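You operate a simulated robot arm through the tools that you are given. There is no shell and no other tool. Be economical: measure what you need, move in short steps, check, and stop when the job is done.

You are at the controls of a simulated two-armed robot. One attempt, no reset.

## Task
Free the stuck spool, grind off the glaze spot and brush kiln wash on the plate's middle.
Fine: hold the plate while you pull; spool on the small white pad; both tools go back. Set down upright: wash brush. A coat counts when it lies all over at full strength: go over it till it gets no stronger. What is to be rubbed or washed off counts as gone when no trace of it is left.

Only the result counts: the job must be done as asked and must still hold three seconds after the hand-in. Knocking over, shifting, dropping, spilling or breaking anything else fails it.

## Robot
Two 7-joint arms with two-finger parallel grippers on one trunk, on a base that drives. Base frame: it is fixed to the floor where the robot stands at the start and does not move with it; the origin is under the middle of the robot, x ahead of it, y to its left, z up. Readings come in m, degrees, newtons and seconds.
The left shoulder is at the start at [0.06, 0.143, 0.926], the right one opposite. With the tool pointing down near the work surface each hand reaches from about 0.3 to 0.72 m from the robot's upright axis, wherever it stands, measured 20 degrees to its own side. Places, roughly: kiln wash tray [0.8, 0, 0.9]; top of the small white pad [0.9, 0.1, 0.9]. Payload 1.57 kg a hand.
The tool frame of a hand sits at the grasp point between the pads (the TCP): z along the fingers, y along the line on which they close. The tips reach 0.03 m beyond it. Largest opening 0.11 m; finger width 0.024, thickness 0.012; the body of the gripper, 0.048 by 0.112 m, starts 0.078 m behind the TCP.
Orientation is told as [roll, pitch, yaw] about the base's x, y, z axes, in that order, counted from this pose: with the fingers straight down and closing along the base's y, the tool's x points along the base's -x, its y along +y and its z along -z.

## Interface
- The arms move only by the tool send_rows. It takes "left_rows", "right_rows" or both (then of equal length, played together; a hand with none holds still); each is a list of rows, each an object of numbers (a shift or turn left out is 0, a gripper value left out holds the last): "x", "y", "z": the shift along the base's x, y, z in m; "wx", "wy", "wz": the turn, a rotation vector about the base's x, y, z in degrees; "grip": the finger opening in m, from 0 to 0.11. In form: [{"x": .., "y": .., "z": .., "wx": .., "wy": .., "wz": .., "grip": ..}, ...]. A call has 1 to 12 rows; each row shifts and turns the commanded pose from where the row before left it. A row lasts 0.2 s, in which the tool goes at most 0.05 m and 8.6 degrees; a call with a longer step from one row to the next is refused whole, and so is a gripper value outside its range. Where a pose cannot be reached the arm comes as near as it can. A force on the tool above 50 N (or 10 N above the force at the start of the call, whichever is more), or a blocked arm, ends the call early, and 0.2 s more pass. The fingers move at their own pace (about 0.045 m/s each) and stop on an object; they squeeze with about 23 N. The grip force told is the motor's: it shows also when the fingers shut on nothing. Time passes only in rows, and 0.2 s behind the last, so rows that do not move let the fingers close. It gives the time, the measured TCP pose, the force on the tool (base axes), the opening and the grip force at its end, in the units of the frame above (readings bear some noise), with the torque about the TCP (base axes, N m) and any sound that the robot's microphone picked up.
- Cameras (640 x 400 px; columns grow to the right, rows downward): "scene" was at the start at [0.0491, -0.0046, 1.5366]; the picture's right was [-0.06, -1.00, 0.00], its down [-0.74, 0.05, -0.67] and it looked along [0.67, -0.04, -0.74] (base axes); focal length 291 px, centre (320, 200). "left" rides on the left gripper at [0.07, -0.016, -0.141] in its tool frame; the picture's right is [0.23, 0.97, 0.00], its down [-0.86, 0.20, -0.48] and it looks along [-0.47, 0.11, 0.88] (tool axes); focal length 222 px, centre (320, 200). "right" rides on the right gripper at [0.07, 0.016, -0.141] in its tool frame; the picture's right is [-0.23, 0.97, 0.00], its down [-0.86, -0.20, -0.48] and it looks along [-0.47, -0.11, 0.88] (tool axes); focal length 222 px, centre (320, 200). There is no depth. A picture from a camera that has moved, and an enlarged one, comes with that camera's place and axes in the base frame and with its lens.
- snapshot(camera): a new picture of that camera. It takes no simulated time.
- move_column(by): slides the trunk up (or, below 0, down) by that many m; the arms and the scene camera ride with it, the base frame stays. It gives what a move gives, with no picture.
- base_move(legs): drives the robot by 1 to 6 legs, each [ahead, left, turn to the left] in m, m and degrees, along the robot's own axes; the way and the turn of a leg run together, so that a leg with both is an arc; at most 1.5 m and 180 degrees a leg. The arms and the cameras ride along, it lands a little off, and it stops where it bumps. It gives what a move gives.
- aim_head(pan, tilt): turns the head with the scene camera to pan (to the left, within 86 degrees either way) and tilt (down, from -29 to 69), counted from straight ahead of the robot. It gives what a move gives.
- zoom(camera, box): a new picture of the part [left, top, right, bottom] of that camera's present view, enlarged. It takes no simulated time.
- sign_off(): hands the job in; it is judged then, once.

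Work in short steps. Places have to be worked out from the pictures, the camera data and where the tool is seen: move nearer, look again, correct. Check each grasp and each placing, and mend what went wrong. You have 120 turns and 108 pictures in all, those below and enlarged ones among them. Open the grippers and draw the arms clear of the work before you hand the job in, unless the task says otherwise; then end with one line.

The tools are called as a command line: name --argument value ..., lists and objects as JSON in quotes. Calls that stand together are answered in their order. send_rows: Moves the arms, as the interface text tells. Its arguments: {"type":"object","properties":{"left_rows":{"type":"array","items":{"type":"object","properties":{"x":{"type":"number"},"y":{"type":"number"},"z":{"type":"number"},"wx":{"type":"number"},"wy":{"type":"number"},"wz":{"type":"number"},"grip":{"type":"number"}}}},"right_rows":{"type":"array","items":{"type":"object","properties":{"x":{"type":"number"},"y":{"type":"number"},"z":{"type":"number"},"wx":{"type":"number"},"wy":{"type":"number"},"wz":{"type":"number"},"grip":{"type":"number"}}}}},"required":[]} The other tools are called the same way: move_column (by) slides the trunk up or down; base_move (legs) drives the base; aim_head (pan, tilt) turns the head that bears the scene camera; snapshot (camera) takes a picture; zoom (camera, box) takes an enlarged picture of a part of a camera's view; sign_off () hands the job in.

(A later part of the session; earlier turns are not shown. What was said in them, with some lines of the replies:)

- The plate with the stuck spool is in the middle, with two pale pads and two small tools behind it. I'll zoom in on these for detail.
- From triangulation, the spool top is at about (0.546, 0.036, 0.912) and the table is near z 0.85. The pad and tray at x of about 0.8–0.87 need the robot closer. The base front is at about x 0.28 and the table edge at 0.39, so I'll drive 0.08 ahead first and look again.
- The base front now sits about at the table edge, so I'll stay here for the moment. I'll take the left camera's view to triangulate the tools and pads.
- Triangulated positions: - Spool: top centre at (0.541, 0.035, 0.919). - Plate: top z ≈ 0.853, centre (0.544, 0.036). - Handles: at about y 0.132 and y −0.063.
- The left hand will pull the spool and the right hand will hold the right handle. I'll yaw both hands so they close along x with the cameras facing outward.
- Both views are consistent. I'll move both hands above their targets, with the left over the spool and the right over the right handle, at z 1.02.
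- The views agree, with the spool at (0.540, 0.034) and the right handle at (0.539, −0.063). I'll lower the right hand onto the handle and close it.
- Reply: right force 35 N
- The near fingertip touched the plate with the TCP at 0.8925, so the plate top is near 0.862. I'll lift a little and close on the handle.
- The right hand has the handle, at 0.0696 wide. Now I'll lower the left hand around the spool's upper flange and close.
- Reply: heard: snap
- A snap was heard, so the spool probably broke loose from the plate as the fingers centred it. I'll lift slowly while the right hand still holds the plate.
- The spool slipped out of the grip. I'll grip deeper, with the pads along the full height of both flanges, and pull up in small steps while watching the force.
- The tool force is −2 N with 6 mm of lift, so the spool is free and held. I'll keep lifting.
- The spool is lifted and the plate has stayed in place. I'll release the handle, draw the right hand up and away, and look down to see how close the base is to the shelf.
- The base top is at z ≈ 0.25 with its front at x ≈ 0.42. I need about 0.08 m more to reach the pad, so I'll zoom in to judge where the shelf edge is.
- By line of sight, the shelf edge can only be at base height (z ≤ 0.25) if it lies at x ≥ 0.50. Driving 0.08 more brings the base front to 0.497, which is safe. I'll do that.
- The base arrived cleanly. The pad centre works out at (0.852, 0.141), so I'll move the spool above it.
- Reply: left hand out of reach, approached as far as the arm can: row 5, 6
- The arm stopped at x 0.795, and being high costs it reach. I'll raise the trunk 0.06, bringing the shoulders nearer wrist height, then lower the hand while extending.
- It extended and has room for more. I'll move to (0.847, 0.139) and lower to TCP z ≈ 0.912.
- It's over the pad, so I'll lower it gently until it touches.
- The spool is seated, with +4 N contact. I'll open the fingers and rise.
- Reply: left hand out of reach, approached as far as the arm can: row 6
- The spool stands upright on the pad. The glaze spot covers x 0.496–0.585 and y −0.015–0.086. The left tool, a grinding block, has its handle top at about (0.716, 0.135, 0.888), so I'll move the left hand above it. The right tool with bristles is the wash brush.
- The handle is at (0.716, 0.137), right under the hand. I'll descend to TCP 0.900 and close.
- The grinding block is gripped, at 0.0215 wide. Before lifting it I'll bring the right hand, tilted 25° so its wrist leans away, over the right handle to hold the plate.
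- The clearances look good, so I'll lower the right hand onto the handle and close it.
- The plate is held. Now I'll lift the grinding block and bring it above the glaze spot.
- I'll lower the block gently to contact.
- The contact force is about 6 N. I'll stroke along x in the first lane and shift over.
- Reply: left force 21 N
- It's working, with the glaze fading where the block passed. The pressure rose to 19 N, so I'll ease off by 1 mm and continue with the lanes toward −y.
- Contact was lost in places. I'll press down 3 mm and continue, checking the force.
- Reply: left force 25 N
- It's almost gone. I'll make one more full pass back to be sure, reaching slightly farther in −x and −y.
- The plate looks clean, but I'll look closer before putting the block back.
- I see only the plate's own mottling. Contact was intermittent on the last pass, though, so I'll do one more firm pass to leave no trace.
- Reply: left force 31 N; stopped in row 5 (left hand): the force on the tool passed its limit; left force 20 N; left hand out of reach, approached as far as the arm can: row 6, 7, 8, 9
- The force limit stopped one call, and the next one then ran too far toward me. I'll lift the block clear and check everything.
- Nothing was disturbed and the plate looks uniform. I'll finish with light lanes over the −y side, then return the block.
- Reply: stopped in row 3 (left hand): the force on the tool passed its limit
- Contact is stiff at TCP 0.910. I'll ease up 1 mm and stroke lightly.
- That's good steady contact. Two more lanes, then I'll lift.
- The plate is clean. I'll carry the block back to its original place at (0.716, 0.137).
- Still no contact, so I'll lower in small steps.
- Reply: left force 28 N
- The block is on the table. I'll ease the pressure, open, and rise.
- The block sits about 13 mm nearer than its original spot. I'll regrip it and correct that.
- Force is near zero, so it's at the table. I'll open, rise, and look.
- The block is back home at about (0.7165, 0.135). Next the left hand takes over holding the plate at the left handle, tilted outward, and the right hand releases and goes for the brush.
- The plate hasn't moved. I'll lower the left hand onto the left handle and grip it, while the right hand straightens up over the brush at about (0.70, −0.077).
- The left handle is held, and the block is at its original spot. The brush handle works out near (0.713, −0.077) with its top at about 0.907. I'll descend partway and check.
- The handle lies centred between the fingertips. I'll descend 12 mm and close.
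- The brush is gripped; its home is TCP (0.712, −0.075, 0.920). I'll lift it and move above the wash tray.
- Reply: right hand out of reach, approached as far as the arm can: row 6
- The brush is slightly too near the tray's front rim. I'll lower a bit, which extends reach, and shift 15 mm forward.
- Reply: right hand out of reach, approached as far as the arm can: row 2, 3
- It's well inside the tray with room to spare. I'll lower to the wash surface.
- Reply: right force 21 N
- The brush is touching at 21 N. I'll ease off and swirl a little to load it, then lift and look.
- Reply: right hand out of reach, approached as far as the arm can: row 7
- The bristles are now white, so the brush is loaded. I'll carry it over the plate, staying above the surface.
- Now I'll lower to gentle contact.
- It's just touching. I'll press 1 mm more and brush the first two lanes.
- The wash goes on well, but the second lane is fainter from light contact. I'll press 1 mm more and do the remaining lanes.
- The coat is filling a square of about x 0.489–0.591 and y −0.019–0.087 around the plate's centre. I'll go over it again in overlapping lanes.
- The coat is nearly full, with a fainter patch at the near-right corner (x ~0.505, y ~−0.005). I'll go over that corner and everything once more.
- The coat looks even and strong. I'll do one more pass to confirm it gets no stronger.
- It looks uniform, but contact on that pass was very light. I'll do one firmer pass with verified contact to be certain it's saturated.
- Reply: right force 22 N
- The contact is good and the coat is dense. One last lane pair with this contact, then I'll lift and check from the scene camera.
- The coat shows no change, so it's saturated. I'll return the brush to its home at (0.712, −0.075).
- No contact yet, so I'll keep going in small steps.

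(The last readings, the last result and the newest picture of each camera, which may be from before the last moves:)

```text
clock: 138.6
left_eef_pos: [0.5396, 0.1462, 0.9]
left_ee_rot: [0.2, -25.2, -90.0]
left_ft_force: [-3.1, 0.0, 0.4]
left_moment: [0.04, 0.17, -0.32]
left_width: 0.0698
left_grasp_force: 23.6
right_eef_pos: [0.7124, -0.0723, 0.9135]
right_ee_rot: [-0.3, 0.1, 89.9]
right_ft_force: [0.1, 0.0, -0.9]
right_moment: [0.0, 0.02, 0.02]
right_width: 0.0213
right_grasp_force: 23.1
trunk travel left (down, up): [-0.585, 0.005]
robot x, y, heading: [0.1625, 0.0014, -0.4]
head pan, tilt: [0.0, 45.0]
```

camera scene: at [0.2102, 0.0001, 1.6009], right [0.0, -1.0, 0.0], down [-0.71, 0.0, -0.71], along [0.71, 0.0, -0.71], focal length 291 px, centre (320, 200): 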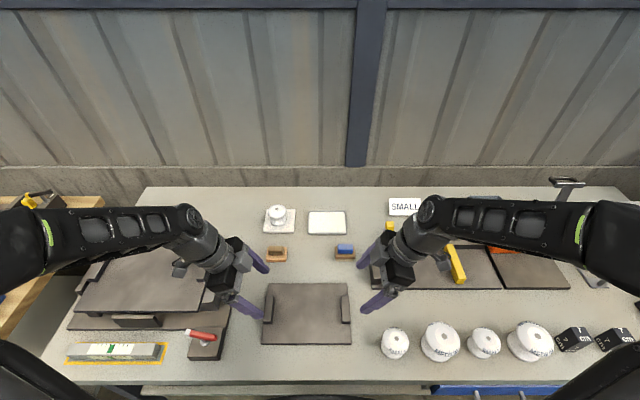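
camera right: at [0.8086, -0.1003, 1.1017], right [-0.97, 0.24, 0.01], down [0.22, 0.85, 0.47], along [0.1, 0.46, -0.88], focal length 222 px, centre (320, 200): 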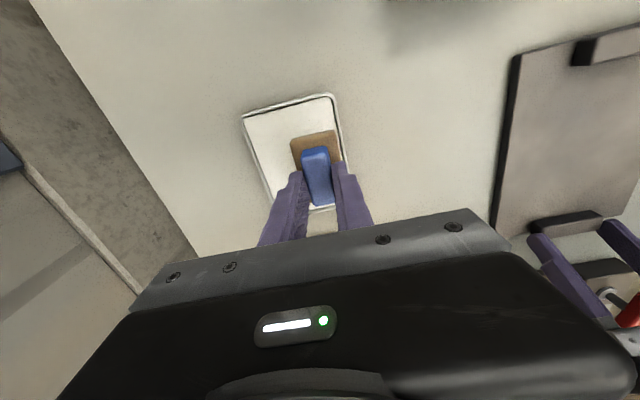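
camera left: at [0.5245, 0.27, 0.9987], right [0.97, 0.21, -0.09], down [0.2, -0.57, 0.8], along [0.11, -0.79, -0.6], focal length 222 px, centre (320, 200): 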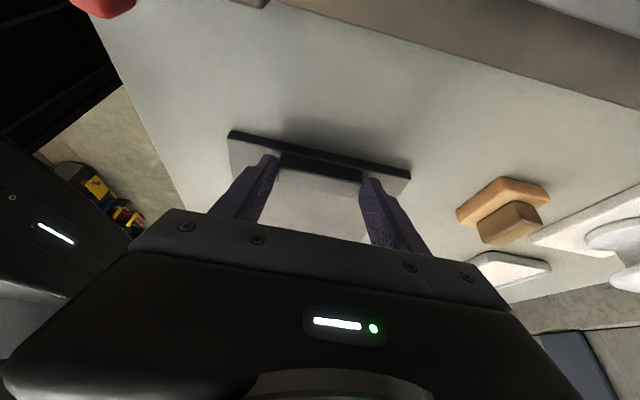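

send_rows --right_rows '[{"z": -0.0012}, {"z": -0.001}, {}]'

zoom --camera "scene" --box '[310, 215, 390, 265]'

```text
clock: 139.3
left_eef_pos: [0.5401, 0.1459, 0.9018]
left_ee_rot: [0.1, -25.2, -89.8]
left_ft_force: [-3.0, 0.3, 0.1]
left_moment: [0.01, 0.16, -0.34]
left_width: 0.0701
left_grasp_force: 22.8
right_eef_pos: [0.7138, -0.0718, 0.9112]
right_ee_rot: [-0.2, 0.1, 89.8]
right_ft_force: [-0.6, 0.6, -0.5]
right_moment: [0.01, 0.02, -0.03]
right_width: 0.0213
right_grasp_force: 23.0
trunk travel left (down, up): [-0.585, 0.005]
robot x, y, heading: [0.1603, 0.004, -0.0]
head pan, tilt: [0.0, 45.0]
```

```text
8.00 times, centred on (350, 240) of scene
camera zoom: at [0.2103, 0.0003, 1.6009], right [0.0, -1.0, 0.0], down [-0.71, 0.0, -0.71], along [0.71, 0.0, -0.71], focal length 2325 px, centre (80, -120)
```

zoom: 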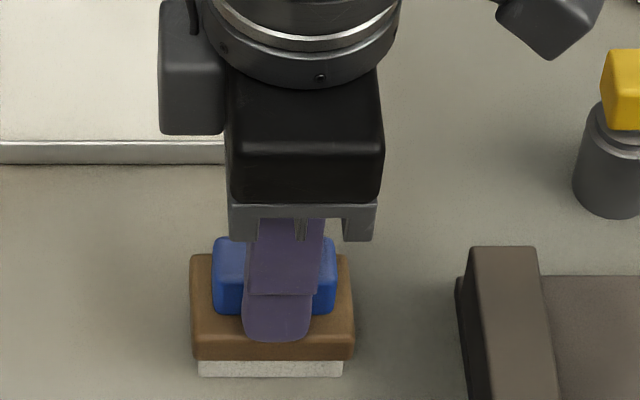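

send_rows --right_rows '[{"z": -0.001}, {"z": -0.001}, {}]'

```text
clock: 140.2
left_eef_pos: [0.5405, 0.1474, 0.902]
left_ee_rot: [0.3, -25.2, -90.0]
left_ft_force: [0.0, 0.5, 0.4]
left_moment: [0.74, 0.15, 0.03]
left_width: 0.0698
left_grasp_force: 23.3
right_eef_pos: [0.7132, -0.0729, 0.9103]
right_ee_rot: [-0.3, 0.0, 89.9]
right_ft_force: [-1.7, -2.8, 17.7]
right_moment: [-0.02, 0.22, 0.0]
right_width: 0.0212
right_grasp_force: 22.5
trunk travel left (down, up): [-0.585, 0.005]
robot x, y, heading: [0.1585, 0.0007, -0.1]
head pan, tilt: [0.0, 45.0]
```

It's on the table. I'll ease off, open slowly, and rise; the left hand releases the handle as well.

send_rows --right_rows '[{"z": 0.0008}, {"grip": 0.03}, {"grip": 0.045}, {"grip": 0.06}, {"grip": 0.06}, {"z": 0.02}, {"z": 0.03}, {"z": 0.04}, {}]' --left_rows '[{}, {"grip": 0.08}, {"grip": 0.1}, {}, {}, {"z": 0.02}, {"z": 0.03}, {"z": 0.04}, {}]'

snapshot --camera "right"

snapshot --camera "scene"

```text
clock: 142.2
left_eef_pos: [0.5402, 0.1488, 0.9897]
left_ee_rot: [0.1, -25.2, -89.8]
left_ft_force: [-1.4, -0.7, 0.4]
left_moment: [0.0, 0.01, -0.01]
left_width: 0.0999
left_grasp_force: 0.0
right_eef_pos: [0.7126, -0.0691, 1.0001]
right_ee_rot: [-0.2, 0.2, 90.0]
right_ft_force: [0.2, 0.5, -0.3]
right_moment: [0.02, 0.02, 0.04]
right_width: 0.06
right_grasp_force: 0.1
trunk travel left (down, up): [-0.585, 0.005]
robot x, y, heading: [0.1607, -0.0004, 0.2]
head pan, tilt: [0.0, 45.0]
```

```text
21 pictures are left
camera right: at [0.6953, -0.1375, 1.1417], right [-0.97, 0.23, 0.0], down [0.2, 0.86, 0.48], along [0.11, 0.46, -0.88], focal length 222 px, centre (320, 200)
```

right: 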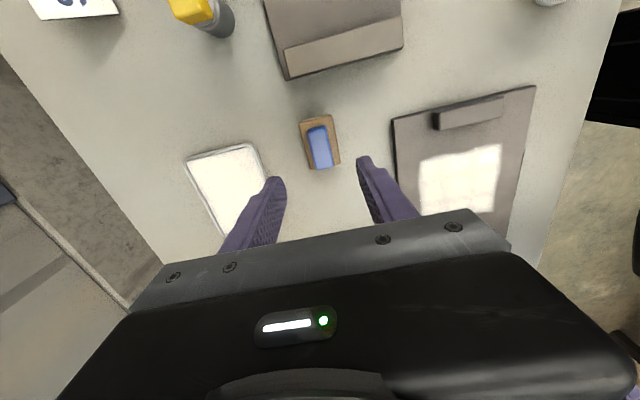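

```text
20 pictures are left
camera scene: at [0.2114, 0.0004, 1.6009], right [0.0, -1.0, 0.0], down [-0.71, 0.0, -0.71], along [0.71, 0.0, -0.71], focal length 291 px, centre (320, 200)
```

scene: 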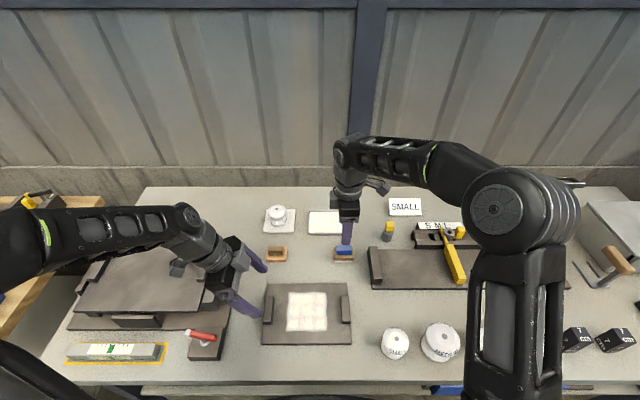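

The brush stands upright at home and nothing else was disturbed. I'll draw both arms up and away and take a last look.

send_rows --right_rows '[{"z": 0.04}, {"z": 0.03, "x": -0.02}, {"x": -0.03, "y": -0.035}, {"x": -0.03, "y": -0.035}, {"x": -0.03, "y": -0.035}, {}]' --left_rows '[{"z": 0.04}, {"z": 0.04}, {"y": 0.03}, {"y": 0.035}, {"y": 0.03}, {}]'

zoom --camera "scene" --box '[230, 190, 390, 290]'

zoom --camera "scene" --box '[230, 270, 370, 358]'

```text
clock: 143.6
left_eef_pos: [0.5415, 0.2435, 1.0708]
left_ee_rot: [0.2, -25.3, -89.9]
left_ft_force: [0.1, -0.7, -0.6]
left_moment: [-0.01, 0.0, -0.01]
left_width: 0.0999
left_grasp_force: 0.0
right_eef_pos: [0.6032, -0.1771, 1.0704]
right_ee_rot: [-0.2, 0.1, 89.8]
right_ft_force: [0.3, -0.3, 0.5]
right_moment: [0.0, 0.0, 0.0]
right_width: 0.0601
right_grasp_force: 0.1
trunk travel left (down, up): [-0.585, 0.005]
robot x, y, heading: [0.1588, 0.004, 0.0]
head pan, tilt: [0.0, 45.0]
```

```text
4.00 times, centred on (310, 240) of scene
camera zoom: at [0.2111, 0.0005, 1.6009], right [0.0, -1.0, 0.0], down [-0.71, 0.0, -0.71], along [0.71, 0.0, -0.71], focal length 1162 px, centre (360, 40)
```

zoom: 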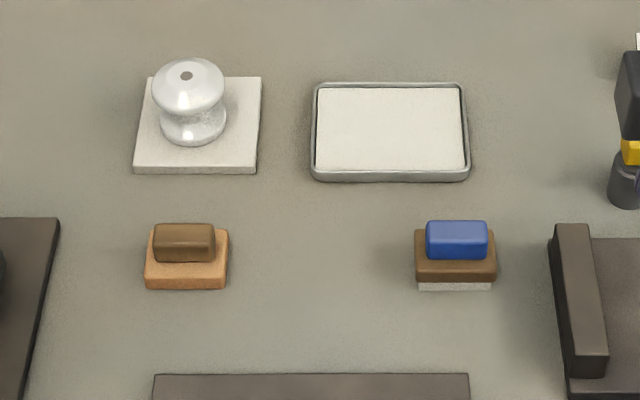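

```text
4.55 times, centred on (300, 314) of scene
camera zoom: at [0.2111, 0.0005, 1.6009], right [0.0, -1.0, 0.0], down [-0.71, 0.0, -0.71], along [0.71, 0.0, -0.71], focal length 1321 px, centre (411, -318)
```

zoom: 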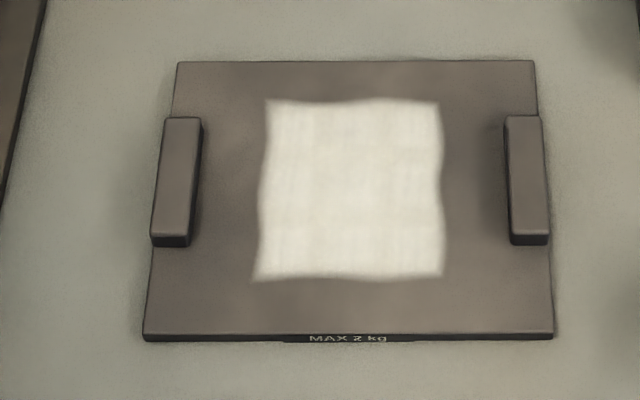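

The spool is on the pad, both tools are back in place with the brush upright, the glaze is gone and the coat is full. The arms are clear, so I'm handing in.

sign_off

```text
The job is handed in.
```

I handed the job in: the spool is free and upright on the white pad, the glaze spot is ground off, an even coat of kiln wash covers the plate's middle, and both tools are back in place with the wash brush upright.
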